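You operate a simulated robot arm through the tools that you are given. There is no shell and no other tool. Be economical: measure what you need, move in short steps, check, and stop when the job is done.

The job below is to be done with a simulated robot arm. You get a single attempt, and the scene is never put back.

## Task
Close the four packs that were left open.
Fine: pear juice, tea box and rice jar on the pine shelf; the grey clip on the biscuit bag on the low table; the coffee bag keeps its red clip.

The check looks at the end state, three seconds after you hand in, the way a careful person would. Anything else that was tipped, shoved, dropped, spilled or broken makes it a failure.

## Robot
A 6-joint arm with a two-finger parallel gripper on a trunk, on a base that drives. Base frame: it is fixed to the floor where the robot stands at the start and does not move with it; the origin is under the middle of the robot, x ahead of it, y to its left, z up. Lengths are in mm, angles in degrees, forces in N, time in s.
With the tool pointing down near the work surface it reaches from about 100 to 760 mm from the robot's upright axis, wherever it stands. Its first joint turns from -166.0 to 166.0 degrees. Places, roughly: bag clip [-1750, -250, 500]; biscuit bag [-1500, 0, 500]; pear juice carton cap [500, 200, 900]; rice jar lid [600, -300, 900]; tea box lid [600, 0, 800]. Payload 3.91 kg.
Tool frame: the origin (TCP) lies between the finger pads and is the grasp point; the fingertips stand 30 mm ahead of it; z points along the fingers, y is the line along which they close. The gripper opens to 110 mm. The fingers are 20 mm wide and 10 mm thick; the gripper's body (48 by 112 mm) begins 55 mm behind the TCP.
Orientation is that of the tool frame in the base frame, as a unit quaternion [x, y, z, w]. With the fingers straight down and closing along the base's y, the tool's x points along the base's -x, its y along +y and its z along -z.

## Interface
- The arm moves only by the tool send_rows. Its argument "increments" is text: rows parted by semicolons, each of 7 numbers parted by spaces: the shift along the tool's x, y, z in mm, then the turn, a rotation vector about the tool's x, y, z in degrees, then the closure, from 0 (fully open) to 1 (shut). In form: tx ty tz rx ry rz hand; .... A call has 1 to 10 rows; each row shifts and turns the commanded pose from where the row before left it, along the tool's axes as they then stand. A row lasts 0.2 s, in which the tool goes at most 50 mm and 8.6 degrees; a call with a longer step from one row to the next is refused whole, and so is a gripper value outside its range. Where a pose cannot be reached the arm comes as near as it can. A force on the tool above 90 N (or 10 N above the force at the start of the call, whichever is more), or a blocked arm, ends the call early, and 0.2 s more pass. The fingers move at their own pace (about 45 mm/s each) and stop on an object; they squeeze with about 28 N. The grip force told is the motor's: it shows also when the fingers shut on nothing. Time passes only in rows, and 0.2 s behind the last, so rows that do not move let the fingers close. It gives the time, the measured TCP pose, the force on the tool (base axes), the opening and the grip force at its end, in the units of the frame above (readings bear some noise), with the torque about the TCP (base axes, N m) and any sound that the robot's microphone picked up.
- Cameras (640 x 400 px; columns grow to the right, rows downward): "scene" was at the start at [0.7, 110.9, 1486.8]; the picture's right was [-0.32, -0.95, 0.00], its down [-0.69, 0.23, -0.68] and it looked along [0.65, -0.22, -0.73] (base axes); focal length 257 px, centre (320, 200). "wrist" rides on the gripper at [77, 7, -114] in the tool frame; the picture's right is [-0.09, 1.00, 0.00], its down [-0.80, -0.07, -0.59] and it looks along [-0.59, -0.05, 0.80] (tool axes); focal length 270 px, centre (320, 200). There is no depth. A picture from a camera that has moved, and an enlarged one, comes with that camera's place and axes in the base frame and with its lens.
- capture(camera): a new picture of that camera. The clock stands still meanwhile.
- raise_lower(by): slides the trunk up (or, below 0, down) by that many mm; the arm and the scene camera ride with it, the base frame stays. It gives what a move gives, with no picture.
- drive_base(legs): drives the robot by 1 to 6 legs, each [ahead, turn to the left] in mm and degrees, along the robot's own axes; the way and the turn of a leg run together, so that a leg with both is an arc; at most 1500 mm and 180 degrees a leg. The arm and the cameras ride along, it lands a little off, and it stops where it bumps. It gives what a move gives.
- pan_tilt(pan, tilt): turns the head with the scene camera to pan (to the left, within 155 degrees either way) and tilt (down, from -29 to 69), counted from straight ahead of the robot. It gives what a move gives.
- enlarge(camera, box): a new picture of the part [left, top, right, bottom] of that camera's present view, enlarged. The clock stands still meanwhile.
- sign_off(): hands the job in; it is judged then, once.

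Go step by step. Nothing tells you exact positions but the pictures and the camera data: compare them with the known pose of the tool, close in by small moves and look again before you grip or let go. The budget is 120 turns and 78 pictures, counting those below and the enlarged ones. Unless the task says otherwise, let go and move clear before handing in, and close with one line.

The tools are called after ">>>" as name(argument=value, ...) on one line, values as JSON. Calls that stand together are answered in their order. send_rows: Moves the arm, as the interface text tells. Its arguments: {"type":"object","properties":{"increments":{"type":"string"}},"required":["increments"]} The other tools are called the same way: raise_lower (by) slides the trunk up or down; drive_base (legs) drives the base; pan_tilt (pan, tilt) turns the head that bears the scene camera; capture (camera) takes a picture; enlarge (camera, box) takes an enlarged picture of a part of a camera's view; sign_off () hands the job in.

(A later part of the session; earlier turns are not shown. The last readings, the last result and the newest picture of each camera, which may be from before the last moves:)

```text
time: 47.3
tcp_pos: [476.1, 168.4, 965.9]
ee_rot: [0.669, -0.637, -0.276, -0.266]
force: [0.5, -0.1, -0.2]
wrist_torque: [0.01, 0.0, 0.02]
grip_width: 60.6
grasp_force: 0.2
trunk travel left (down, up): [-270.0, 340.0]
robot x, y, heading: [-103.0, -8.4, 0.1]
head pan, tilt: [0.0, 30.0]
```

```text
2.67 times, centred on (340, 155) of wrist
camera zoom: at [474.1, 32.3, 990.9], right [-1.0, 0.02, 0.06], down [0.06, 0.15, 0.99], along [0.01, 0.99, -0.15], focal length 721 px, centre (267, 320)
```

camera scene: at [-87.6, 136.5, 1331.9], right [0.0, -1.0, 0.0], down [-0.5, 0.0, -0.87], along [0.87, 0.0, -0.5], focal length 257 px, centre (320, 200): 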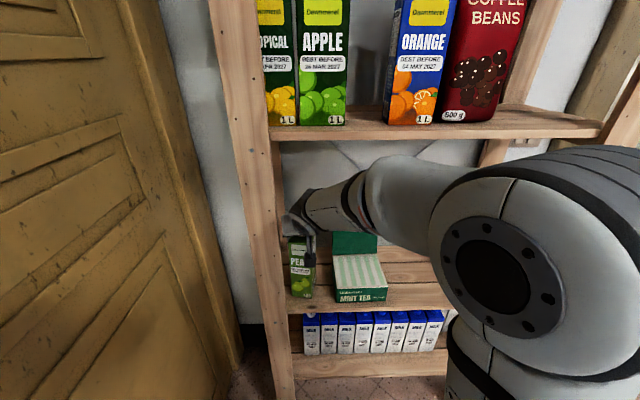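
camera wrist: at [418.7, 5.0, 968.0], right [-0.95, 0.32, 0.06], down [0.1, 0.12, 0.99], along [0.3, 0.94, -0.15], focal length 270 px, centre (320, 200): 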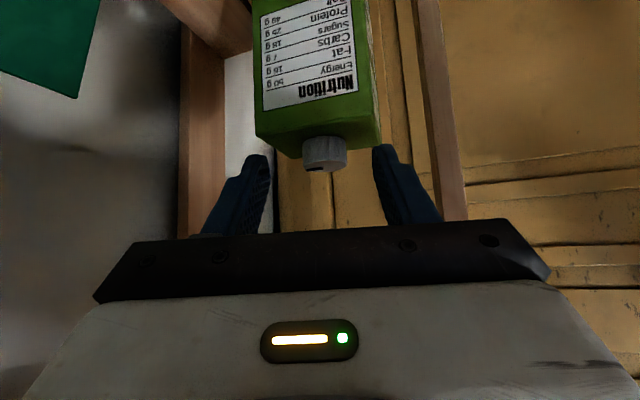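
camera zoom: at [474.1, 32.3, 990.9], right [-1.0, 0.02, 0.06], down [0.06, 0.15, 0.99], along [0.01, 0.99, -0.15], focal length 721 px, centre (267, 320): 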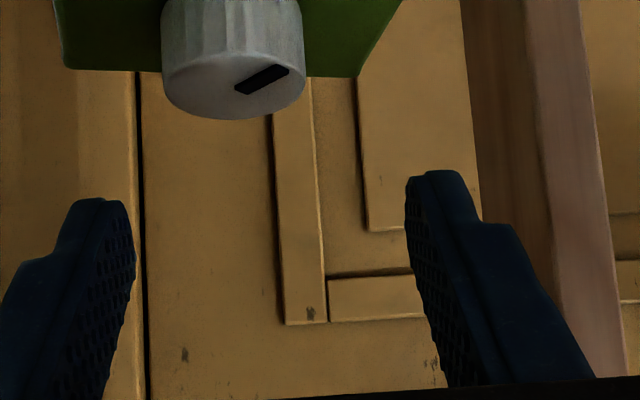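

The mark now points front-right; about 45–55° remain. I grip again and turn in short steps, watching the torque for the stop.

>>> send_rows(increments="0 -3.5 0 0 0 0 0.45;14 0 14 0 0 0 0.45;14 0 14 0 0 0 0.45;0 0 0 0 0 0 0.7;0 0 0 0 0 0 1;0 0 0 0 0 0 1;0 0 0 0 0 0 1")

>>> send_rows(increments="0 2 0 5.94 0 5.94 1;0 2 0 5.94 0 5.94 1;0 2 0 5.94 0 5.94 1;0 2 0 5.94 0 5.94 1;0 0 0 0 0 0 1")

>>> send_rows(increments="0 1 0 3 0 3 1;0 1 0 3 0 3 1;0 0 0 0 0 0 1")

>>> enlarge(camera="wrist", box=[220, 80, 460, 230])

```text
time: 48.9
tcp_pos: [481.0, 167.6, 926.7]
ee_rot: [0.668, -0.638, -0.276, -0.268]
force: [1.8, 0.4, 2.3]
wrist_torque: [0.03, 0.07, -0.02]
grip_width: 29.8
grasp_force: 27.8
trunk travel left (down, up): [-270.0, 340.0]
robot x, y, heading: [-105.4, -8.5, -0.2]
head pan, tilt: [0.0, 30.0]
```

```text
time: 50.1
tcp_pos: [473.9, 170.6, 926.1]
ee_rot: [-0.453, 0.804, 0.187, 0.336]
force: [-0.4, 0.4, -0.2]
wrist_torque: [-0.09, 0.07, 0.0]
grip_width: 29.5
grasp_force: 27.8
trunk travel left (down, up): [-270.0, 340.0]
robot x, y, heading: [-101.5, -13.2, -0.4]
head pan, tilt: [0.0, 30.0]
```

```text
time: 50.9
tcp_pos: [471.8, 170.9, 926.4]
ee_rot: [-0.394, 0.835, 0.164, 0.349]
force: [-0.5, -0.7, -0.3]
wrist_torque: [-0.05, 0.06, 0.03]
grip_width: 29.5
grasp_force: 28.2
trunk travel left (down, up): [-270.0, 340.0]
robot x, y, heading: [-102.5, -8.2, 0.1]
head pan, tilt: [0.0, 30.0]
```

```text
2.67 times, centred on (340, 155) of wrist
camera zoom: at [379.1, 70.8, 951.8], right [-0.73, 0.68, 0.06], down [0.14, 0.07, 0.99], along [0.67, 0.73, -0.14], focal length 721 px, centre (267, 320)
```

zoom: 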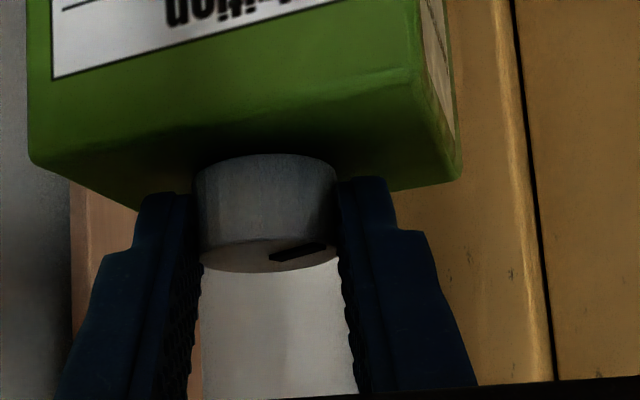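

The carton now seems to follow the cap, so the stop may be reached. I open, rise and look at the mark against the carton front.

>>> send_rows(increments="0 0 0 0 0 0 0.45;0 0 0 0 0 0 0.45;0 0 0 0 0 0 0.45;-14.2 0 -14.2 0 0 0 0.45;-14.2 0 -14.2 0 0 0 0.45;-20 0 -20 0 0 0 0.45;-20 0 -20 0 0 0 0.45")

>>> enlarge(camera="scene", box=[270, 200, 366, 260])

>>> capture(camera="wrist")

```text
time: 52.5
tcp_pos: [465.6, 169.6, 1004.1]
ee_rot: [-0.391, 0.842, 0.169, 0.331]
force: [0.1, 0.1, -0.6]
wrist_torque: [-0.01, -0.01, -0.01]
grip_width: 60.7
grasp_force: 0.1
trunk travel left (down, up): [-270.0, 340.0]
robot x, y, heading: [-103.9, -12.8, -0.0]
head pan, tilt: [0.0, 30.0]
```

```text
6.67 times, centred on (318, 230) of scene
camera zoom: at [-90.0, 134.5, 1328.3], right [0.0, -1.0, 0.0], down [-0.5, 0.0, -0.87], along [0.87, 0.0, -0.5], focal length 1716 px, centre (333, 0)
```

zoom: 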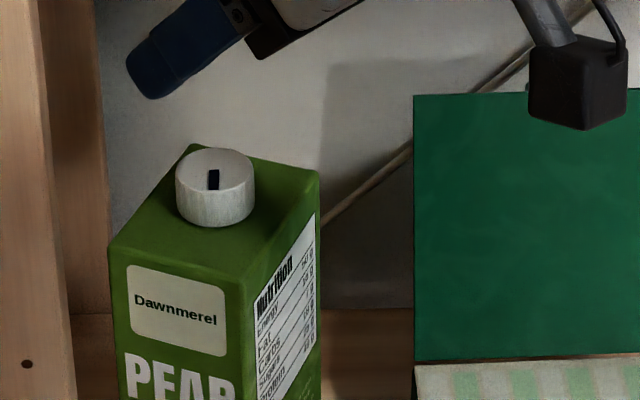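

```text
38 pictures are left
camera wrist: at [372.6, 68.6, 1032.0], right [-0.72, 0.68, 0.09], down [0.18, 0.07, 0.98], along [0.67, 0.73, -0.17], focal length 270 px, centre (320, 200)
```

wrist: 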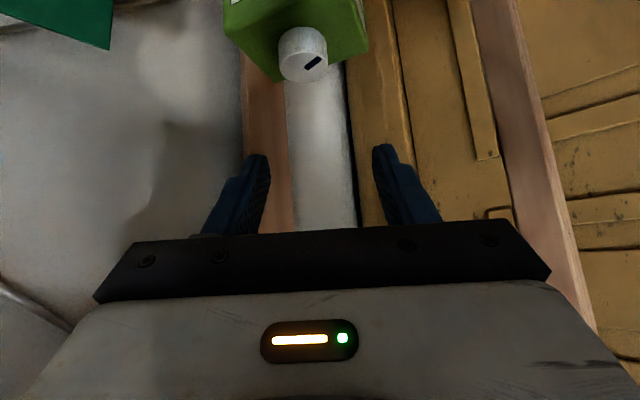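

The carton has turned about 27° clockwise with the cap, whose mark is still some 25° short of the carton's front; also the wrist lightly touched the upper board when I rose. I descend, take a fresh bite at 75°, and this time press down slightly so the carton holds while I turn.

>>> send_rows(increments="14 0 14 0 0 0 0.45;14 0 14 0 0 0 0.45;0 -2.1 0 -6 0 -6 0.45;0 -2.1 0 -6 0 -6 0.45;0 -2.1 0 -6 0 -6 0.45;14.2 0 14.2 0 0 0 0.45;14.2 0 14.2 0 0 0 0.45")

>>> enlarge(camera="wrist", box=[220, 80, 460, 230])

```text
time: 54.1
tcp_pos: [478.0, 167.5, 943.7]
ee_rot: [-0.569, 0.727, 0.236, 0.305]
force: [0.7, 0.4, 0.0]
wrist_torque: [-0.02, 0.02, 0.01]
grip_width: 60.3
grasp_force: 0.0
trunk travel left (down, up): [-270.0, 340.0]
robot x, y, heading: [-102.9, -6.6, -0.2]
head pan, tilt: [0.0, 30.0]
```

```text
2.67 times, centred on (340, 155) of wrist
camera zoom: at [436.7, 36.8, 968.9], right [-0.95, 0.3, 0.06], down [0.1, 0.12, 0.99], along [0.29, 0.95, -0.15], focal length 721 px, centre (267, 320)
```

zoom: 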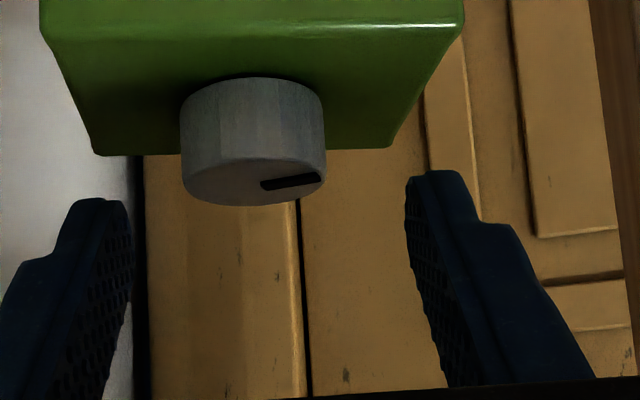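

About 20° remain by this view. I lower to grip height, grip, and press down a few newtons before turning.

>>> send_rows(increments="6.2 -3 6.2 0 0 0 0.45;6.2 0 6.2 0 0 0 0.45;0 0 0 0 0 0 0.7;0 0 0 0 0 0 1;0 0 0 0 0 0 1;0 0 0 0 0 0 1;1.4 0 1.4 0 0 0 1;0 0 0 0 0 0 1")

```text
time: 55.9
tcp_pos: [479.6, 167.5, 925.3]
ee_rot: [-0.569, 0.727, 0.234, 0.305]
force: [-0.1, 0.6, 10.5]
wrist_torque: [0.23, -0.05, 0.0]
grip_width: 29.4
grasp_force: 27.7
trunk travel left (down, up): [-270.0, 340.0]
robot x, y, heading: [-103.9, -6.7, -0.2]
head pan, tilt: [0.0, 30.0]
```

Pressing down gives 10 N per 2 mm. I add 2 mm and turn clockwise two steps.

>>> send_rows(increments="1.4 0 1.4 0 0 0 1;0 1.5 0 4.2 0 4.2 1;0 1.5 0 4.2 0 4.2 1;0 1.5 0 4.2 0 4.2 1;0 0 0 0 0 0 1")

>>> enlarge(camera="wrist", box=[220, 80, 460, 230])

```text
time: 57.1
tcp_pos: [473.9, 167.9, 925.0]
ee_rot: [-0.448, 0.806, 0.185, 0.34]
force: [0.6, 2.9, 27.8]
wrist_torque: [0.57, -0.28, -0.04]
grip_width: 29.3
grasp_force: 28.2
trunk travel left (down, up): [-270.0, 340.0]
robot x, y, heading: [-101.4, -12.2, 0.2]
head pan, tilt: [0.0, 30.0]
```

```text
2.67 times, centred on (340, 155) of wrist
camera zoom: at [395.0, 56.2, 949.6], right [-0.81, 0.58, 0.06], down [0.13, 0.08, 0.99], along [0.57, 0.81, -0.14], focal length 721 px, centre (267, 320)
```

zoom: 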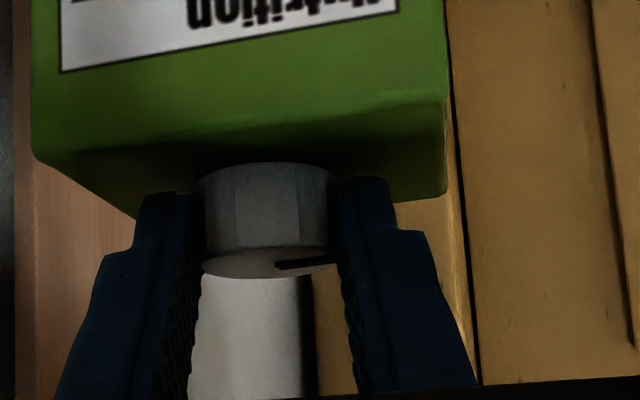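

With the press the cap turns and the carton stays. I continue in small steps, watching torque.

>>> send_rows(increments="0 1.5 0 4.2 0 4.2 1;0 0 0 0 0 0 1")

>>> send_rows(increments="0 1.5 0 4.2 0 4.2 1;0 0 0 0 0 0 1")

>>> send_rows(increments="0 1.5 0 4.2 0 4.2 1;0 0 0 0 0 0 1")

>>> enlarge(camera="wrist", box=[220, 80, 460, 230])

```text
time: 57.7
tcp_pos: [471.9, 169.2, 924.9]
ee_rot: [-0.406, 0.828, 0.167, 0.349]
force: [-2.0, 4.5, 28.9]
wrist_torque: [0.45, -0.23, 0.06]
grip_width: 29.2
grasp_force: 28.1
trunk travel left (down, up): [-270.0, 340.0]
robot x, y, heading: [-101.4, -10.3, -0.1]
head pan, tilt: [0.0, 30.0]
```

```text
time: 58.3
tcp_pos: [471.9, 168.8, 923.9]
ee_rot: [-0.362, 0.848, 0.15, 0.357]
force: [1.4, -0.3, 25.9]
wrist_torque: [-0.22, -0.27, -0.07]
grip_width: 29.3
grasp_force: 27.9
trunk travel left (down, up): [-270.0, 340.0]
robot x, y, heading: [-99.2, -7.8, 0.0]
head pan, tilt: [0.0, 30.0]
```

```text
time: 58.9
tcp_pos: [470.0, 171.0, 924.4]
ee_rot: [-0.317, 0.866, 0.132, 0.363]
force: [-1.0, -2.1, 23.5]
wrist_torque: [-0.08, -0.21, 0.02]
grip_width: 29.6
grasp_force: 28.0
trunk travel left (down, up): [-270.0, 340.0]
robot x, y, heading: [-100.6, -11.4, 0.1]
head pan, tilt: [0.0, 30.0]
```

```text
2.67 times, centred on (340, 155) of wrist
camera zoom: at [361.3, 87.3, 949.3], right [-0.6, 0.8, 0.06], down [0.15, 0.04, 0.99], along [0.79, 0.6, -0.14], focal length 721 px, centre (267, 320)
```

zoom: 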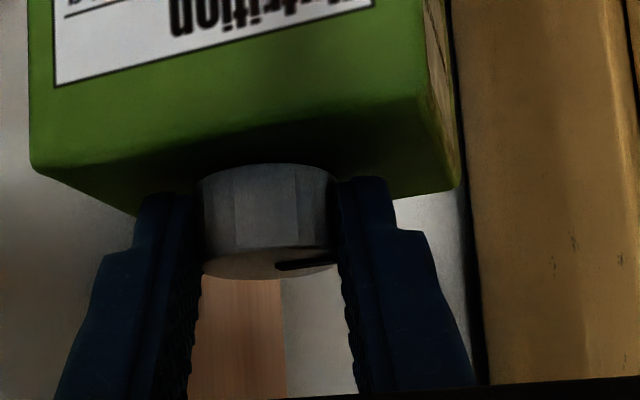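

The carton began to follow again under press after the cap had turned a full half, so the cap is at its stop. I open, rise 25 mm and check.

>>> send_rows(increments="-2 0 -2 0 0 0 1;0 0 0 0 0 0 0.45;0 0 0 0 0 0 0.45;0 0 0 0 0 0 0.45;-14.2 0 -14.2 0 0 0 0.45;-14.2 0 -14.2 0 0 0 0.45;-14.2 0 14.2 0 0 0 0.1;14.2 0 -14.2 0 0 0 0.1;28 0 -28 0 0 0 0.1;28 0 -28 0 0 0 0.1")

>>> capture(camera="wrist")

>>> enlarge(camera="scene", box=[270, 200, 366, 260])

```text
time: 61.1
tcp_pos: [412.2, 121.6, 965.8]
ee_rot: [-0.318, 0.866, 0.131, 0.362]
force: [-0.7, 0.4, -0.2]
wrist_torque: [0.04, -0.01, -0.02]
grip_width: 99.1
grasp_force: 0.0
trunk travel left (down, up): [-270.0, 340.0]
robot x, y, heading: [-104.2, -10.6, -0.0]
head pan, tilt: [0.0, 30.0]
```

```text
34 pictures are left
camera wrist: at [302.9, 37.4, 991.1], right [-0.6, 0.8, 0.06], down [0.15, 0.04, 0.99], along [0.79, 0.6, -0.14], focal length 270 px, centre (320, 200)
```

wrist: 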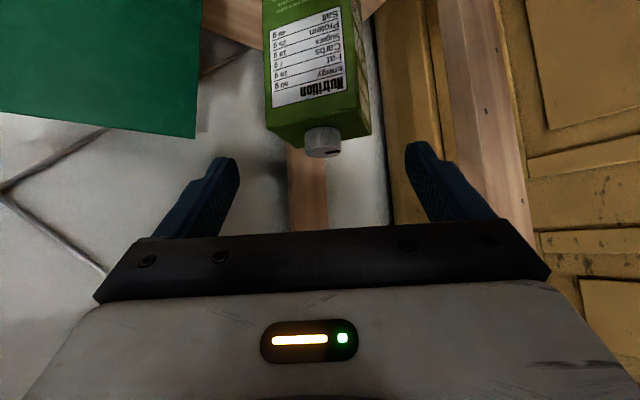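

```text
6.67 times, centred on (318, 230) of scene
camera zoom: at [-88.0, 136.5, 1331.9], right [0.0, -1.0, 0.0], down [-0.5, 0.0, -0.87], along [0.87, 0.0, -0.5], focal length 1716 px, centre (333, 0)
```

zoom: 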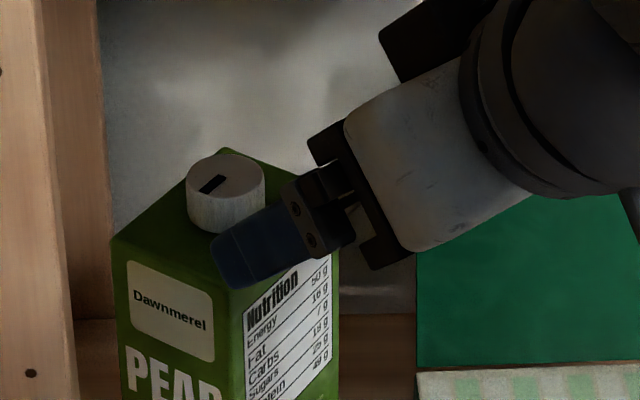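

The cap mark now points out over the label face; the carton itself is twisted about 35° clockwise. I will straighten it: grip its body from the right across front and back faces, then rotate it back. First I line up and look.

>>> send_rows(increments="0 0 0 -5.3 0 -5.3 0.12;0 0 0 -5.3 0 -5.3 0.12;0 -26.6 0 0 0 0 0.12;21.5 0 21.5 0 0 0 0.12;21.5 0 21.5 0 0 0 0.12;21.4 0 21.4 0 0 0 0.12")

>>> capture(camera="wrist")

```text
time: 62.5
tcp_pos: [433.2, 105.5, 874.8]
ee_rot: [-0.428, 0.818, 0.177, 0.342]
force: [0.4, 0.2, -0.4]
wrist_torque: [-0.01, -0.04, 0.0]
grip_width: 96.5
grasp_force: 0.1
trunk travel left (down, up): [-270.0, 340.0]
robot x, y, heading: [-101.8, -10.8, 0.0]
head pan, tilt: [0.0, 30.0]
```

```text
32 pictures are left
camera wrist: at [349.5, -2.8, 900.2], right [-0.78, 0.62, 0.06], down [0.14, 0.08, 0.99], along [0.61, 0.78, -0.14], focal length 270 px, centre (320, 200)
```

wrist: 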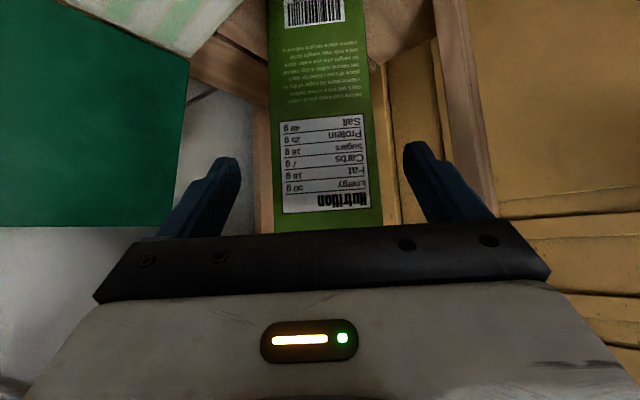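

The carton's right face is squarely between the fingers. I go forward 60 mm and grip it.

>>> send_rows(increments="-21 0 21 0 0 0 0.12;-21 0 21 0 0 0 0.12;0 0 0 0 0 0 0.3;0 0 0 0 0 0 0.5;0 0 0 0 0 0 0.7;0 0 0 0 0 0 0.7")

```text
time: 63.9
tcp_pos: [466.7, 154.1, 874.6]
ee_rot: [-0.428, 0.817, 0.177, 0.342]
force: [-1.0, 1.6, 0.0]
wrist_torque: [0.12, 0.08, 0.06]
grip_width: 81.2
grasp_force: 27.7
trunk travel left (down, up): [-270.0, 340.0]
robot x, y, heading: [-105.2, -10.2, -0.0]
head pan, tilt: [0.0, 30.0]
```

It is held (81 mm). I rotate it counter-clockwise about its own axis by 34°.

>>> send_rows(increments="0 -4.4 0 -5.94 0 -5.94 0.7;0 -4.4 0 -5.94 0 -5.94 0.7;0 -4.4 0 -5.94 0 -5.94 0.7;0 -4.4 0 -5.94 0 -5.94 0.7;0 0 0 0 0 0 0.7")

>>> enlarge(camera="scene", box=[260, 195, 420, 305])

```text
time: 65.1
tcp_pos: [484.1, 147.6, 874.6]
ee_rot: [-0.647, 0.658, 0.267, 0.277]
force: [0.6, 0.7, 3.2]
wrist_torque: [0.36, 0.15, -0.06]
grip_width: 81.1
grasp_force: 28.5
trunk travel left (down, up): [-270.0, 340.0]
robot x, y, heading: [-104.0, -10.6, 0.1]
head pan, tilt: [0.0, 30.0]
```

```text
3.64 times, centred on (340, 250) of scene
camera zoom: at [-88.1, 136.4, 1332.0], right [0.0, -1.0, 0.0], down [-0.5, 0.0, -0.87], along [0.87, 0.0, -0.5], focal length 936 px, centre (247, 18)
```

zoom: 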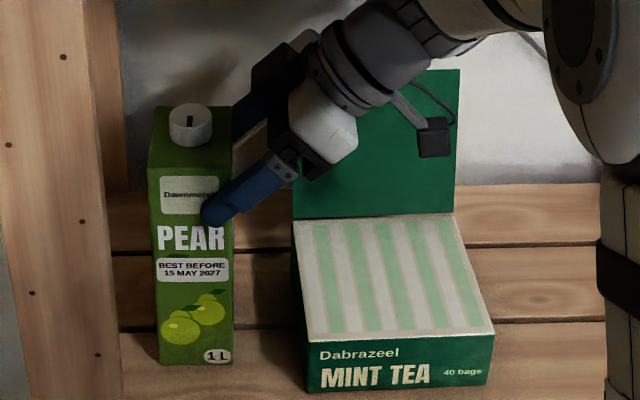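

The carton stands square again and the cap mark points straight to the front like the closed ones. I open and back out.

>>> send_rows(increments="0 0 0 0 0 0 0.3;0 0 0 0 0 0 0.12;0 0 0 0 0 0 0.12;21 0 -21 0 0 0 0.12;21 0 -21 0 0 0 0.12;21 0 -21 0 0 0 0.12;0 30 0 0 0 0 0.5;0 40 0 0 0 0 0.9")

>>> enlarge(camera="scene", box=[260, 195, 420, 305])

```text
time: 66.9
tcp_pos: [410.4, 59.1, 872.6]
ee_rot: [-0.647, 0.659, 0.266, 0.276]
force: [0.1, 0.5, -0.4]
wrist_torque: [0.02, 0.01, 0.03]
grip_width: 45.2
grasp_force: 0.0
trunk travel left (down, up): [-270.0, 340.0]
robot x, y, heading: [-103.2, -6.6, -0.2]
head pan, tilt: [0.0, 30.0]
```

```text
3.64 times, centred on (340, 250) of scene
camera zoom: at [-87.8, 136.5, 1331.9], right [0.0, -1.0, 0.0], down [-0.5, 0.0, -0.87], along [0.87, 0.0, -0.5], focal length 936 px, centre (247, 18)
```

zoom: 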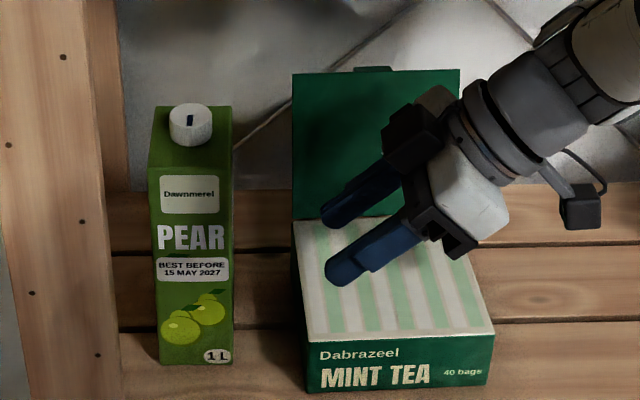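

The pear carton is done. For the tea box I take the lid's hinge to be near (569, 741) and its top edge near (598, 882), spanning y −52…95 with a tab at y 10…44. I move to y −20, rise, shut the fingers and swing the tool to point straight ahead.

>>> send_rows(increments="28 15 -28 0 0 0 1;28 15 -28 0 0 0 1;-16 0 -16 0 0 0 1;-16 0 -16 0 0 0 1;0 0 0 6.05 0 6.05 1;0 0 0 6.05 0 6.05 1;0 0 0 6.05 0 6.05 1;0 0 0 6.05 0 6.05 1;0 0 0 6.05 0 6.05 1;0 0 0 6.05 0 6.05 1")

>>> send_rows(increments="0 0 0 6.05 0 6.05 1;0 0 0 6.05 0 6.05 1;0 0 0 6.05 0 6.05 1;0 0 0 6.05 0 6.05 1;0 0 0 2.5 0 2.5 1;0 0 0 0 0 0 1")

>>> capture(camera="scene")

>>> capture(camera="wrist")

```text
time: 69.1
tcp_pos: [381.4, -19.4, 919.5]
ee_rot: [-0.296, 0.874, 0.123, 0.365]
force: [0.5, 0.9, -0.6]
wrist_torque: [0.02, -0.01, 0.02]
grip_width: 0.2
grasp_force: 27.7
trunk travel left (down, up): [-270.0, 340.0]
robot x, y, heading: [-106.6, -9.7, -0.4]
head pan, tilt: [0.0, 30.0]
```

```text
time: 70.5
tcp_pos: [379.8, -18.4, 918.9]
ee_rot: [-0.009, 0.923, 0.005, 0.384]
force: [-0.2, -0.2, -0.2]
wrist_torque: [-0.05, 0.0, -0.02]
grip_width: 0.0
grasp_force: 28.1
trunk travel left (down, up): [-270.0, 340.0]
robot x, y, heading: [-107.0, -8.8, -0.4]
head pan, tilt: [0.0, 30.0]
```

```text
29 pictures are left
camera scene: at [-88.2, 136.5, 1331.9], right [0.0, -1.0, 0.0], down [-0.5, 0.0, -0.87], along [0.87, 0.0, -0.5], focal length 257 px, centre (320, 200)
```

scene: 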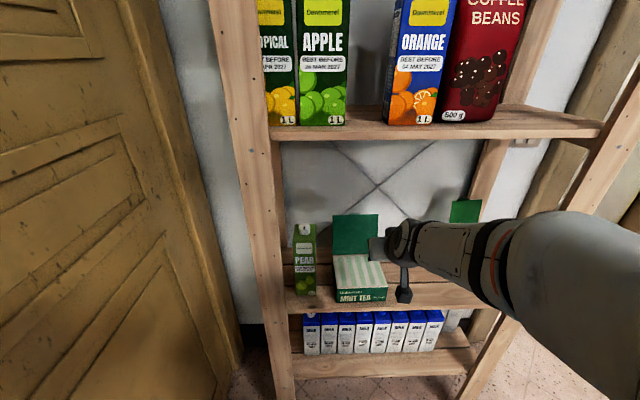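

```text
28 pictures are left
camera wrist: at [243.2, -15.4, 944.0], right [0.04, 1.0, 0.06], down [0.14, -0.07, 0.99], along [0.99, -0.03, -0.15], focal length 270 px, centre (320, 200)
```

wrist: 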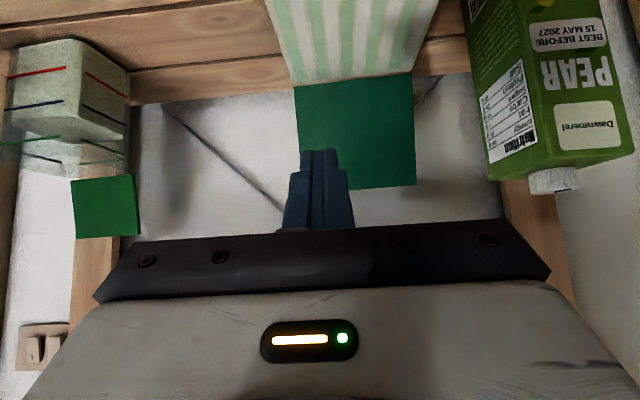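

The lid edges in both views match my estimate. I pass over the lid's top edge at y −18 with about 10 mm clearance, then dip 20 mm behind it.

>>> send_rows(increments="-33.3 0 28 0 0 0 1;-31 0 31 0 0 0 1;-31 0 31 0 0 0 1;-31 0 31 0 0 0 1;-28.3 0 28.3 0 0 0 1;0 0 0 0 0 0 1")

>>> capture(camera="wrist")

```text
time: 71.9
tcp_pos: [595.3, -21.5, 922.0]
ee_rot: [0.001, 0.923, 0.001, 0.385]
force: [0.2, 0.4, -1.2]
wrist_torque: [0.01, -0.03, 0.03]
grip_width: 0.0
grasp_force: 28.2
trunk travel left (down, up): [-270.0, 340.0]
robot x, y, heading: [-102.8, -9.2, 0.0]
head pan, tilt: [0.0, 30.0]
```

```text
27 pictures are left
camera wrist: at [459.1, -14.5, 948.8], right [0.07, 1.0, 0.07], down [0.14, -0.07, 0.99], along [0.99, -0.06, -0.14], focal length 270 px, centre (320, 200)
```

wrist: 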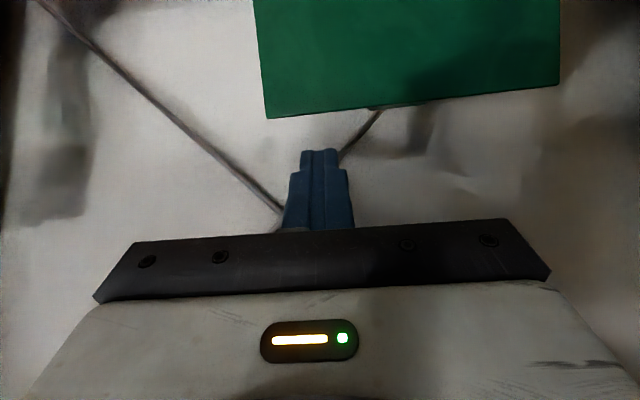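

The fingers are above and behind the lid edge, clear of the tab. I dip 26 mm behind the lid and start pulling gently.

>>> send_rows(increments="9.2 0 9.2 0 0 0 1;9.2 0 9.2 0 0 0 1;0 0 0 0 0 0 1;9.9 0 -10.6 0 0 0 1;9.9 0 -10.6 0 0 0 1;0 0 0 0 0 0 1")

>>> capture(camera="wrist")

```text
time: 73.3
tcp_pos: [566.1, -19.2, 898.0]
ee_rot: [0.003, 0.923, 0.0, 0.385]
force: [-0.3, -0.6, 0.7]
wrist_torque: [-0.01, -0.01, 0.01]
grip_width: 0.0
grasp_force: 28.2
trunk travel left (down, up): [-270.0, 340.0]
robot x, y, heading: [-107.3, -9.4, -0.2]
head pan, tilt: [0.0, 30.0]
```

```text
26 pictures are left
camera wrist: at [429.2, -12.6, 923.1], right [0.07, 1.0, 0.06], down [0.14, -0.07, 0.99], along [0.99, -0.06, -0.14], focal length 270 px, centre (320, 200)
```

wrist: 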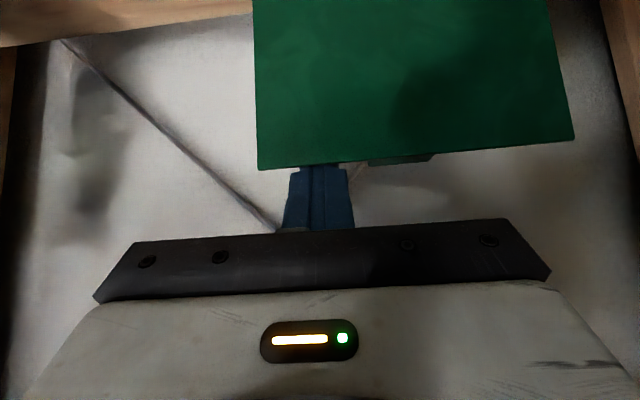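

The finger is hooked behind the lid and pulling it with no noticeable load. I continue along the arc.

>>> send_rows(increments="13 0 -12 0 0 0 1;14 0 -12 0 0 0 1;14 0 -12 0 0 0 1;18 0 -9 0 0 0 1;20 0 -5 0 0 0 1;20 0 -5 0 0 0 1;20 0 -5 0 0 0 1;0 0 0 0 0 0 1")

>>> capture(camera="scene")

>>> capture(camera="wrist")

```text
time: 75.1
tcp_pos: [453.1, -20.6, 864.6]
ee_rot: [0.002, 0.924, 0.002, 0.383]
force: [-0.3, 0.3, 0.8]
wrist_torque: [0.01, 0.0, 0.02]
grip_width: 0.0
grasp_force: 27.7
out of reach, approached as far as the arm can: row 7
trunk travel left (down, up): [-270.0, 340.0]
robot x, y, heading: [-104.5, -8.8, -0.2]
head pan, tilt: [0.0, 30.0]
```

```text
25 pictures are left
camera scene: at [-88.1, 136.5, 1331.9], right [0.0, -1.0, 0.0], down [-0.5, 0.0, -0.87], along [0.87, 0.0, -0.5], focal length 257 px, centre (320, 200)
```

scene: 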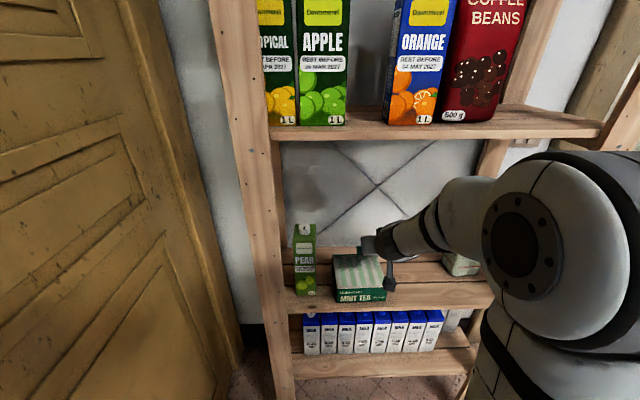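

```text
24 pictures are left
camera wrist: at [315.5, -13.0, 890.7], right [0.06, 1.0, 0.07], down [0.14, -0.08, 0.99], along [0.99, -0.05, -0.15], focal length 270 px, centre (320, 200)
```

wrist: 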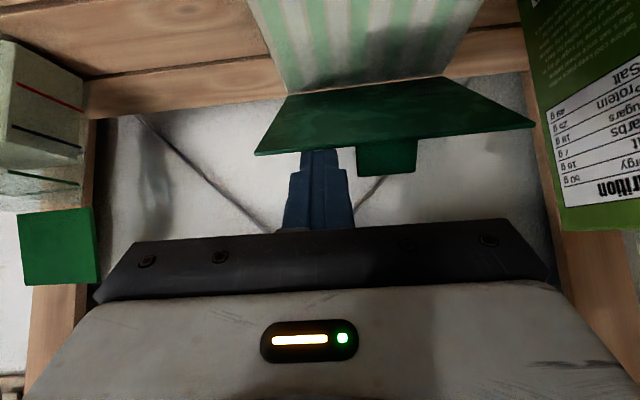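

The lid is about halfway down and rests on the finger. The arm is close to a joint limit here, so I push on down by lowering the trunk.

>>> raise_lower(by=-60)

>>> capture(camera="wrist")

```text
time: 76.1
tcp_pos: [451.4, -17.2, 804.2]
ee_rot: [0.001, 0.924, 0.003, 0.384]
force: [-0.5, 0.7, 0.2]
wrist_torque: [0.0, -0.01, -0.02]
grip_width: 0.0
grasp_force: 28.1
trunk travel left (down, up): [-210.0, 400.0]
robot x, y, heading: [-104.0, -8.2, -0.3]
head pan, tilt: [0.0, 30.0]
```

```text
23 pictures are left
camera wrist: at [315.7, -12.9, 830.8], right [0.06, 1.0, 0.07], down [0.14, -0.08, 0.99], along [0.99, -0.05, -0.15], focal length 270 px, centre (320, 200)
```

wrist: 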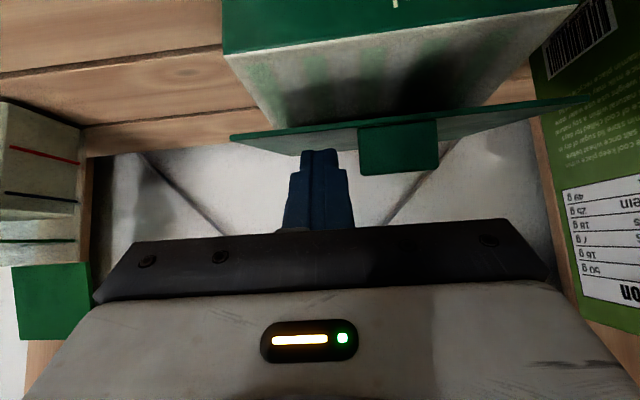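

The lid is nearly down; the tab is just a pull tab standing off its outer face. I keep lowering in small steps and watch the force.

>>> raise_lower(by=-20)

>>> raise_lower(by=-8)

>>> enlarge(camera="scene", box=[290, 190, 450, 290])

```text
time: 76.8
tcp_pos: [451.3, -18.2, 784.7]
ee_rot: [0.002, 0.924, 0.002, 0.384]
force: [-0.6, 0.5, 0.5]
wrist_torque: [-0.02, -0.01, 0.03]
grip_width: 0.1
grasp_force: 27.7
trunk travel left (down, up): [-190.0, 420.0]
robot x, y, heading: [-103.8, -9.9, -0.3]
head pan, tilt: [0.0, 30.0]
```

```text
time: 77.4
tcp_pos: [453.3, -19.4, 778.3]
ee_rot: [0.002, 0.923, 0.002, 0.384]
force: [0.3, 1.4, 7.5]
wrist_torque: [0.02, -0.1, 0.03]
grip_width: 0.0
grasp_force: 28.4
trunk travel left (down, up): [-182.0, 428.0]
robot x, y, heading: [-103.8, -11.6, -0.3]
head pan, tilt: [0.0, 30.0]
```

```text
4.00 times, centred on (370, 240) of scene
camera zoom: at [-88.7, 136.5, 1244.1], right [0.0, -1.0, 0.0], down [-0.5, 0.0, -0.87], along [0.87, 0.0, -0.5], focal length 1030 px, centre (120, 40)
```

zoom: 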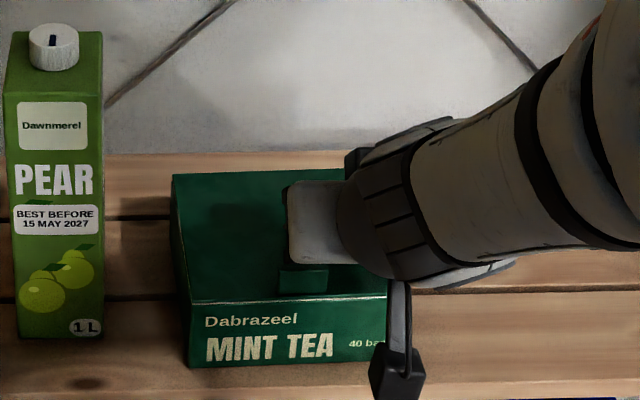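

The lid lies on the box with 7 N contact. I press 4 mm further to seat it, then listen.

>>> raise_lower(by=-4)

>>> raise_lower(by=50)

>>> capture(camera="wrist")

```text
time: 77.9
tcp_pos: [452.8, -19.3, 777.2]
ee_rot: [0.002, 0.922, 0.001, 0.386]
force: [1.9, 1.1, 26.2]
wrist_torque: [0.0, -0.44, 0.04]
grip_width: 0.0
grasp_force: 27.9
trunk travel left (down, up): [-178.0, 432.0]
robot x, y, heading: [-103.6, -11.7, 0.1]
head pan, tilt: [0.0, 30.0]
```

```text
time: 78.8
tcp_pos: [451.7, -18.7, 823.3]
ee_rot: [0.002, 0.924, 0.002, 0.383]
force: [-0.4, 0.0, -0.2]
wrist_torque: [0.0, 0.0, -0.01]
grip_width: 0.0
grasp_force: 28.0
trunk travel left (down, up): [-228.0, 382.0]
robot x, y, heading: [-102.1, -8.3, 0.1]
head pan, tilt: [0.0, 30.0]
```

```text
21 pictures are left
camera wrist: at [315.5, -12.9, 848.4], right [0.06, 1.0, 0.07], down [0.14, -0.08, 0.99], along [0.99, -0.05, -0.15], focal length 270 px, centre (320, 200)
```

wrist: 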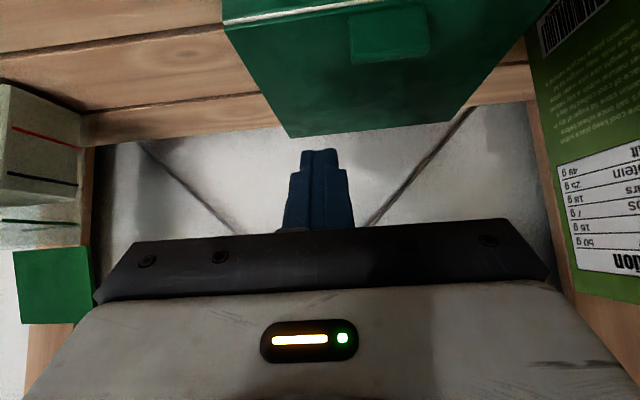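

The tea lid lies flush and stays. Now the rice jar: its lid stands at about x 625–630, y −287…−389, top z 918, hinge near (609, 833). I move sideways in front of it.

>>> send_rows(increments="0 -36 0 0 0 0 1;0 -36 0 0 0 0 1;0 -36 0 0 0 0 1;0 -36 0 0 0 0 1;0 -36 0 0 0 0 1;0 -36 0 0 0 0 1;0 -36 0 0 0 0 1;0 -34 0 0 0 0 1")

>>> capture(camera="wrist")

```text
time: 80.6
tcp_pos: [451.6, -307.0, 820.9]
ee_rot: [0.002, 0.924, 0.002, 0.383]
force: [-1.0, -0.3, -0.3]
wrist_torque: [0.03, -0.01, 0.0]
grip_width: 0.1
grasp_force: 28.3
trunk travel left (down, up): [-228.0, 382.0]
robot x, y, heading: [-100.9, -8.6, 0.0]
head pan, tilt: [0.0, 30.0]
```

```text
20 pictures are left
camera wrist: at [314.7, -300.4, 847.6], right [0.06, 1.0, 0.07], down [0.14, -0.08, 0.99], along [0.99, -0.05, -0.15], focal length 270 px, centre (320, 200)
```

wrist: 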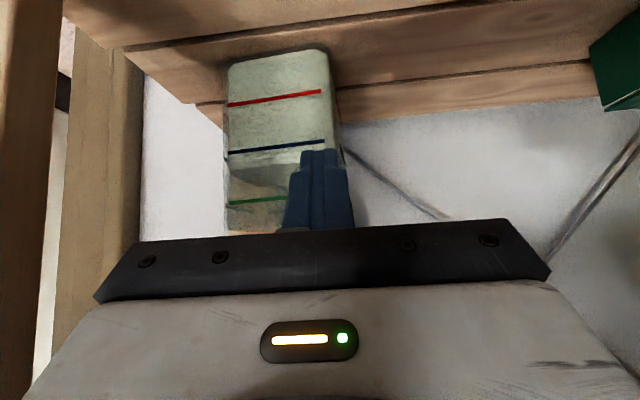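

The jar front spans about y −298…−382. I tilt the tool to 55°, raise the arm while dropping the trunk 100 mm so the forearm stays low under the upper board, then look.

>>> send_rows(increments="0 0 0 0 -5 0 1;0 0 0 0 -5 0 1;-27.7 0 -19.4 0 0 0 1;-27.7 0 -19.4 0 0 0 1;-27.7 0 -19.4 0 0 0 1;-27.7 0 -19.4 0 0 0 1")

>>> raise_lower(by=-100)

>>> send_rows(increments="-28 0 -19.6 0 0 0 1;-28 0 -19.6 0 0 0 1;-28 0 -19.6 0 0 0 1;0 0 0 0 0 0 1")

>>> capture(camera="wrist")

```text
time: 82.0
tcp_pos: [451.4, -306.8, 956.9]
ee_rot: [0.002, 0.887, 0.002, 0.462]
force: [-0.2, -0.4, 0.2]
wrist_torque: [0.02, 0.04, -0.01]
grip_width: 0.0
grasp_force: 27.9
trunk travel left (down, up): [-228.0, 382.0]
robot x, y, heading: [-102.7, -8.2, -0.2]
head pan, tilt: [0.0, 30.0]
```

```text
time: 83.3
tcp_pos: [451.3, -306.6, 856.0]
ee_rot: [0.002, 0.887, 0.002, 0.462]
force: [0.6, 0.6, -0.2]
wrist_torque: [0.0, 0.03, -0.01]
grip_width: 0.1
grasp_force: 27.6
trunk travel left (down, up): [-128.0, 482.0]
robot x, y, heading: [-103.8, -12.2, -0.1]
head pan, tilt: [0.0, 30.0]
```

```text
time: 84.3
tcp_pos: [450.8, -309.2, 958.5]
ee_rot: [0.002, 0.887, 0.002, 0.462]
force: [0.1, 0.3, -1.2]
wrist_torque: [-0.01, 0.02, 0.04]
grip_width: 0.0
grasp_force: 27.8
trunk travel left (down, up): [-128.0, 482.0]
robot x, y, heading: [-104.8, -11.3, 0.2]
head pan, tilt: [0.0, 30.0]
```

```text
19 pictures are left
camera wrist: at [311.9, -302.3, 960.0], right [0.05, 1.0, 0.08], down [-0.03, -0.08, 1.0], along [1.0, -0.05, 0.03], focal length 270 px, centre (320, 200)
```

wrist: 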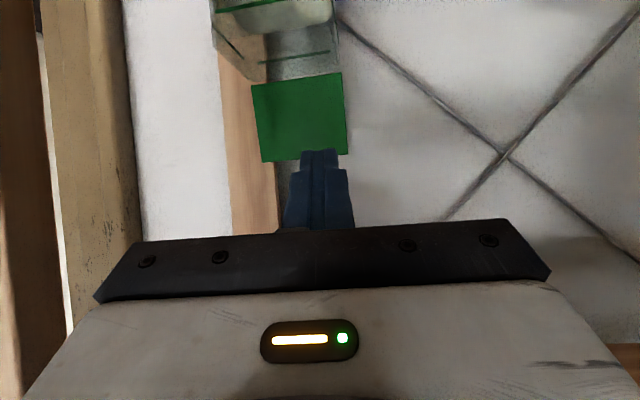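

The lid edge is where I expected (z ≈ 917) and the fingers pass 15 mm above it. I go forward to just behind the lid and check.

>>> send_rows(increments="-24 0 34.2 0 0 0 1;-24 0 34.2 0 0 0 1;-24 0 34.2 0 0 0 1;-23 0 32.5 0 0 0 1;0 0 0 0 0 0 1")

>>> capture(camera="wrist")

>>> enlarge(camera="scene", box=[320, 90, 560, 240])

```text
time: 85.5
tcp_pos: [616.6, -309.6, 959.5]
ee_rot: [0.001, 0.887, 0.003, 0.463]
force: [0.2, 0.0, 0.0]
wrist_torque: [0.02, -0.01, -0.02]
grip_width: 0.1
grasp_force: 27.9
trunk travel left (down, up): [-128.0, 482.0]
robot x, y, heading: [-102.3, -10.4, -0.1]
head pan, tilt: [0.0, 30.0]
```

```text
18 pictures are left
camera wrist: at [477.7, -303.3, 961.7], right [0.05, 1.0, 0.08], down [-0.03, -0.08, 1.0], along [1.0, -0.05, 0.02], focal length 270 px, centre (320, 200)
```

wrist: 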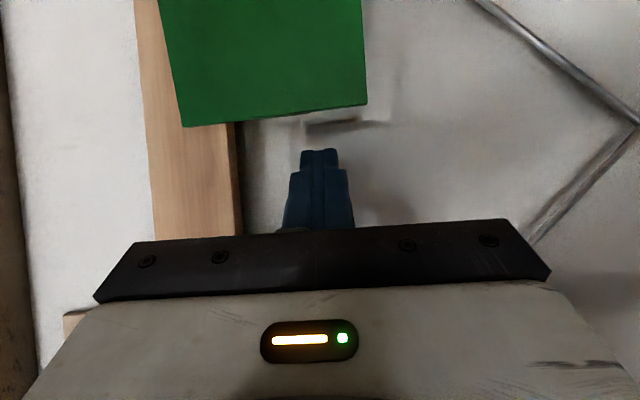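

```text
2.67 times, centred on (440, 165) of scene
camera zoom: at [-87.7, 136.3, 1189.9], right [0.0, -1.0, 0.0], down [-0.5, 0.0, -0.87], along [0.87, 0.0, -0.5], focal length 686 px, centre (0, 293)
```

zoom: 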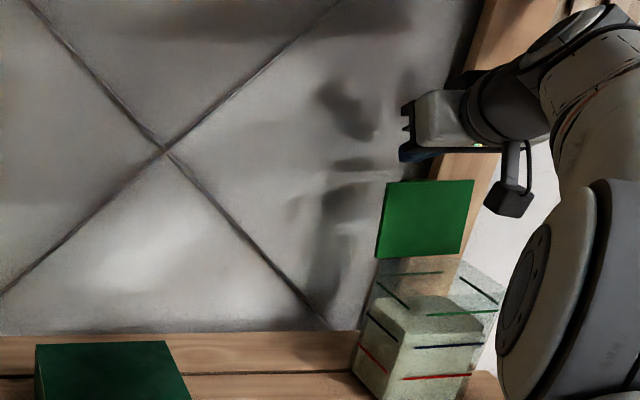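

The finger is above and just behind the lid. I shift 5 mm away from the tab, 5 mm further in, and dip 24 mm while watching the force.

>>> send_rows(increments="-2.9 5 4.1 0 0 0 1;9.8 0 6.9 0 0 0 1;9.8 0 6.9 0 0 0 1;0 0 0 0 0 0 1")

>>> enlarge(camera="wrist", box=[160, 40, 480, 240])

```text
time: 86.5
tcp_pos: [623.4, -302.4, 934.6]
ee_rot: [0.003, 0.887, 0.002, 0.462]
force: [1.8, 1.7, 2.2]
wrist_torque: [0.04, -0.07, 0.06]
grip_width: 0.0
grasp_force: 28.1
trunk travel left (down, up): [-128.0, 482.0]
robot x, y, heading: [-103.6, -7.6, -0.4]
head pan, tilt: [0.0, 30.0]
```

```text
2.00 times, centred on (320, 140) of wrist
camera zoom: at [482.8, -296.7, 936.7], right [0.05, 1.0, 0.08], down [-0.03, -0.08, 1.0], along [1.0, -0.05, 0.02], focal length 541 px, centre (320, 320)
```

zoom: 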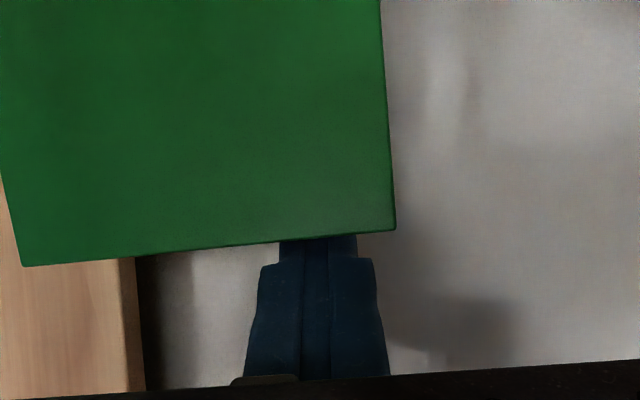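

The tip is tucked behind the lid. I pull it gently forward along its arc.

>>> send_rows(increments="5.8 0 -10 0 0 0 1;5.8 0 -10 0 0 0 1;10.4 0 -10.4 0 0 0 1;10.4 0 -10.4 0 0 0 1;17.4 0 -7.4 0 0 0 1;17.4 0 -7.4 0 0 0 1;0 0 0 0 0 0 1")

>>> capture(camera="wrist")

```text
time: 88.2
tcp_pos: [536.8, -300.6, 911.1]
ee_rot: [0.002, 0.887, 0.003, 0.462]
force: [-0.3, 1.0, -0.8]
wrist_torque: [-0.01, 0.0, -0.02]
grip_width: 0.1
grasp_force: 27.6
trunk travel left (down, up): [-128.0, 482.0]
robot x, y, heading: [-102.5, -10.9, 0.1]
head pan, tilt: [0.0, 30.0]
```

```text
15 pictures are left
camera wrist: at [398.0, -295.0, 914.3], right [0.05, 1.0, 0.08], down [-0.03, -0.08, 1.0], along [1.0, -0.05, 0.03], focal length 270 px, centre (320, 200)
```

wrist: 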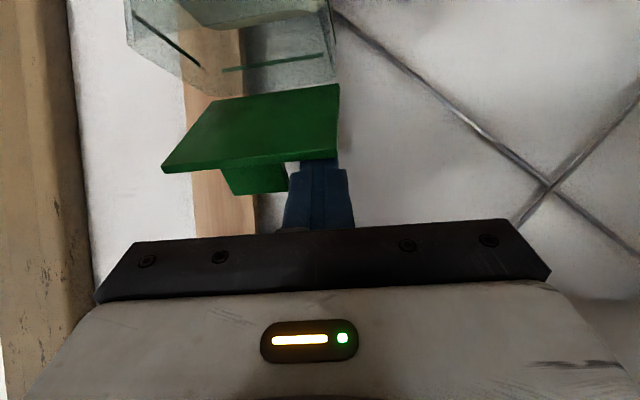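

The lid is at about 45°. I keep pushing it down along the arc until it meets the rim.

>>> send_rows(increments="13.3 0 2 0 0 0 1;13.3 0 2 0 0 0 1;9.1 0 2.7 0 0 0 1;9.1 0 2.7 0 0 0 1;0 0 0 0 0 0 1")

>>> send_rows(increments="4.9 0 3.4 0 0 0 1;0 0 0 0 0 0 1")

>>> send_rows(increments="4.1 0 2.9 0 0 0 1;0 0 0 0 0 0 1")

>>> capture(camera="wrist")

```text
time: 89.3
tcp_pos: [519.6, -301.2, 870.5]
ee_rot: [0.002, 0.887, 0.003, 0.462]
force: [-0.9, 0.2, 0.3]
wrist_torque: [0.0, -0.02, -0.01]
grip_width: 0.0
grasp_force: 28.1
trunk travel left (down, up): [-128.0, 482.0]
robot x, y, heading: [-97.6, -10.4, -0.1]
head pan, tilt: [0.0, 30.0]
```

```text
time: 90.0
tcp_pos: [519.2, -300.3, 867.6]
ee_rot: [0.002, 0.886, 0.001, 0.464]
force: [3.0, -1.5, 10.4]
wrist_torque: [-0.03, -0.27, 0.02]
grip_width: 0.3
grasp_force: 28.2
trunk travel left (down, up): [-128.0, 482.0]
robot x, y, heading: [-102.6, -8.6, 0.2]
head pan, tilt: [0.0, 30.0]
```

```text
time: 90.5
tcp_pos: [518.8, -301.2, 865.0]
ee_rot: [0.002, 0.884, -0.001, 0.467]
force: [8.8, -4.9, 34.8]
wrist_torque: [-0.11, -0.8, -0.12]
grip_width: 0.3
grasp_force: 27.6
trunk travel left (down, up): [-128.0, 482.0]
robot x, y, heading: [-103.4, -7.9, 0.1]
head pan, tilt: [0.0, 30.0]
```

```text
14 pictures are left
camera wrist: at [379.1, -294.7, 865.7], right [0.05, 1.0, 0.07], down [-0.04, -0.07, 1.0], along [1.0, -0.06, 0.03], focal length 270 px, centre (320, 200)
```

wrist: 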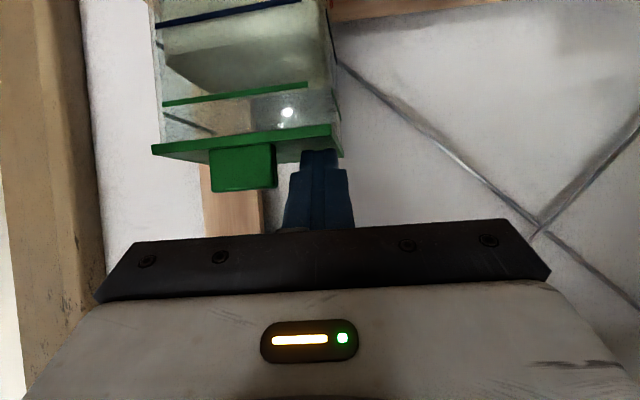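

The lid is on the rim and took 35 N at its left front corner. I lift off, move to the right of the tab and check whether it stays flush.

>>> send_rows(increments="-13 0 -9 0 0 0 1;-13 0 -9 0 0 0 1;0 -36 0 0 0 0 1;0 -34 0 0 0 0 1;0 0 0 0 0 0 1")

>>> enlarge(camera="wrist", box=[200, 40, 520, 240])

```text
time: 91.8
tcp_pos: [518.9, -371.2, 889.6]
ee_rot: [0.002, 0.887, 0.002, 0.462]
force: [0.2, -1.4, 0.3]
wrist_torque: [0.0, -0.01, -0.02]
grip_width: 0.0
grasp_force: 27.7
trunk travel left (down, up): [-128.0, 482.0]
robot x, y, heading: [-105.1, -9.0, 0.1]
head pan, tilt: [0.0, 30.0]
```

```text
2.00 times, centred on (360, 140) of wrist
camera zoom: at [379.6, -365.4, 891.9], right [0.05, 1.0, 0.08], down [-0.03, -0.08, 1.0], along [1.0, -0.05, 0.02], focal length 541 px, centre (240, 320)
```

zoom: 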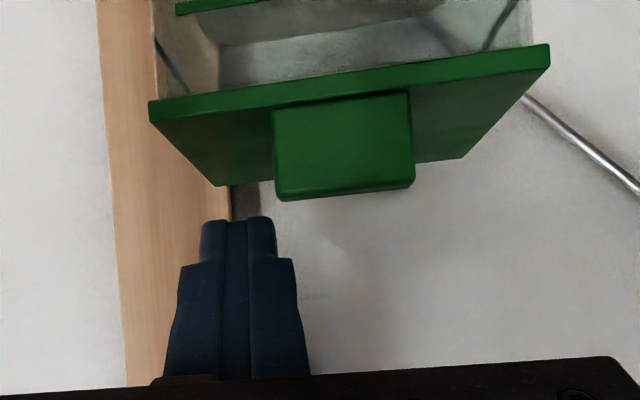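

The lid lies level (front and back edges both at z ≈ 840). I give the right side the same press to seat it evenly.

>>> send_rows(increments="7.4 2 5.2 0 0 0 1;7.4 2 5.2 0 0 0 1;3.3 0 2.3 0 0 0 1;0 0 0 0 0 0 1")

>>> send_rows(increments="4.1 0 2.9 0 0 0 1;3.3 0 2.3 0 0 0 1;0 0 0 0 0 0 1")

```text
time: 92.8
tcp_pos: [519.0, -367.3, 868.4]
ee_rot: [0.002, 0.887, 0.002, 0.462]
force: [0.8, -3.6, 3.4]
wrist_torque: [-0.02, -0.02, -0.03]
grip_width: 0.0
grasp_force: 28.0
trunk travel left (down, up): [-128.0, 482.0]
robot x, y, heading: [-105.6, -11.1, -0.0]
head pan, tilt: [0.0, 30.0]
```

```text
time: 93.5
tcp_pos: [517.1, -367.2, 865.6]
ee_rot: [0.003, 0.885, -0.001, 0.466]
force: [6.3, -18.4, 35.1]
wrist_torque: [-0.2, -0.83, -0.53]
grip_width: 0.1
grasp_force: 27.6
trunk travel left (down, up): [-128.0, 482.0]
robot x, y, heading: [-103.8, -10.6, -0.1]
head pan, tilt: [0.0, 30.0]
```

Both sides took 35 N and the lid is seated. I lift, slide left away from the post and back the whole robot out.

>>> send_rows(increments="-14 0 -10 0 0 0 1;-20 0 -14 0 0 0 1;-20 0 -14 0 0 0 1;0 35 0 0 0 0 1;0 35 0 0 0 0 1;0 35 0 0 0 0 1;0 35 0 0 0 0 1;0 35 0 0 0 0 1")

>>> drive_base(legs=[[-450, 0]])

>>> capture(camera="scene")

```text
time: 95.3
tcp_pos: [519.2, -191.1, 927.1]
ee_rot: [0.001, 0.886, 0.003, 0.463]
force: [0.7, 0.2, 0.0]
wrist_torque: [0.02, 0.04, 0.01]
grip_width: 0.1
grasp_force: 27.7
trunk travel left (down, up): [-128.0, 482.0]
robot x, y, heading: [-104.1, -14.0, -0.1]
head pan, tilt: [0.0, 30.0]
```

```text
time: 98.0
tcp_pos: [73.1, -191.4, 927.5]
ee_rot: [0.001, 0.887, 0.003, 0.462]
force: [-0.4, 0.3, -0.1]
wrist_torque: [0.01, -0.03, 0.03]
grip_width: 0.2
grasp_force: 28.5
trunk travel left (down, up): [-128.0, 482.0]
robot x, y, heading: [-546.5, -12.0, -0.0]
head pan, tilt: [0.0, 30.0]
```

```text
12 pictures are left
camera scene: at [-532.9, 136.9, 1189.9], right [0.0, -1.0, 0.0], down [-0.5, 0.0, -0.87], along [0.87, 0.0, -0.5], focal length 257 px, centre (320, 200)
```

scene: 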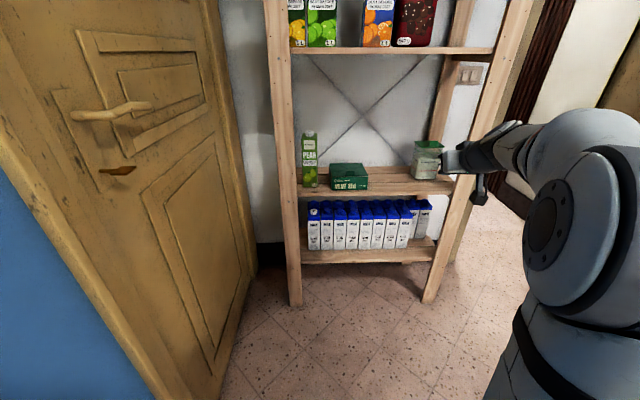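

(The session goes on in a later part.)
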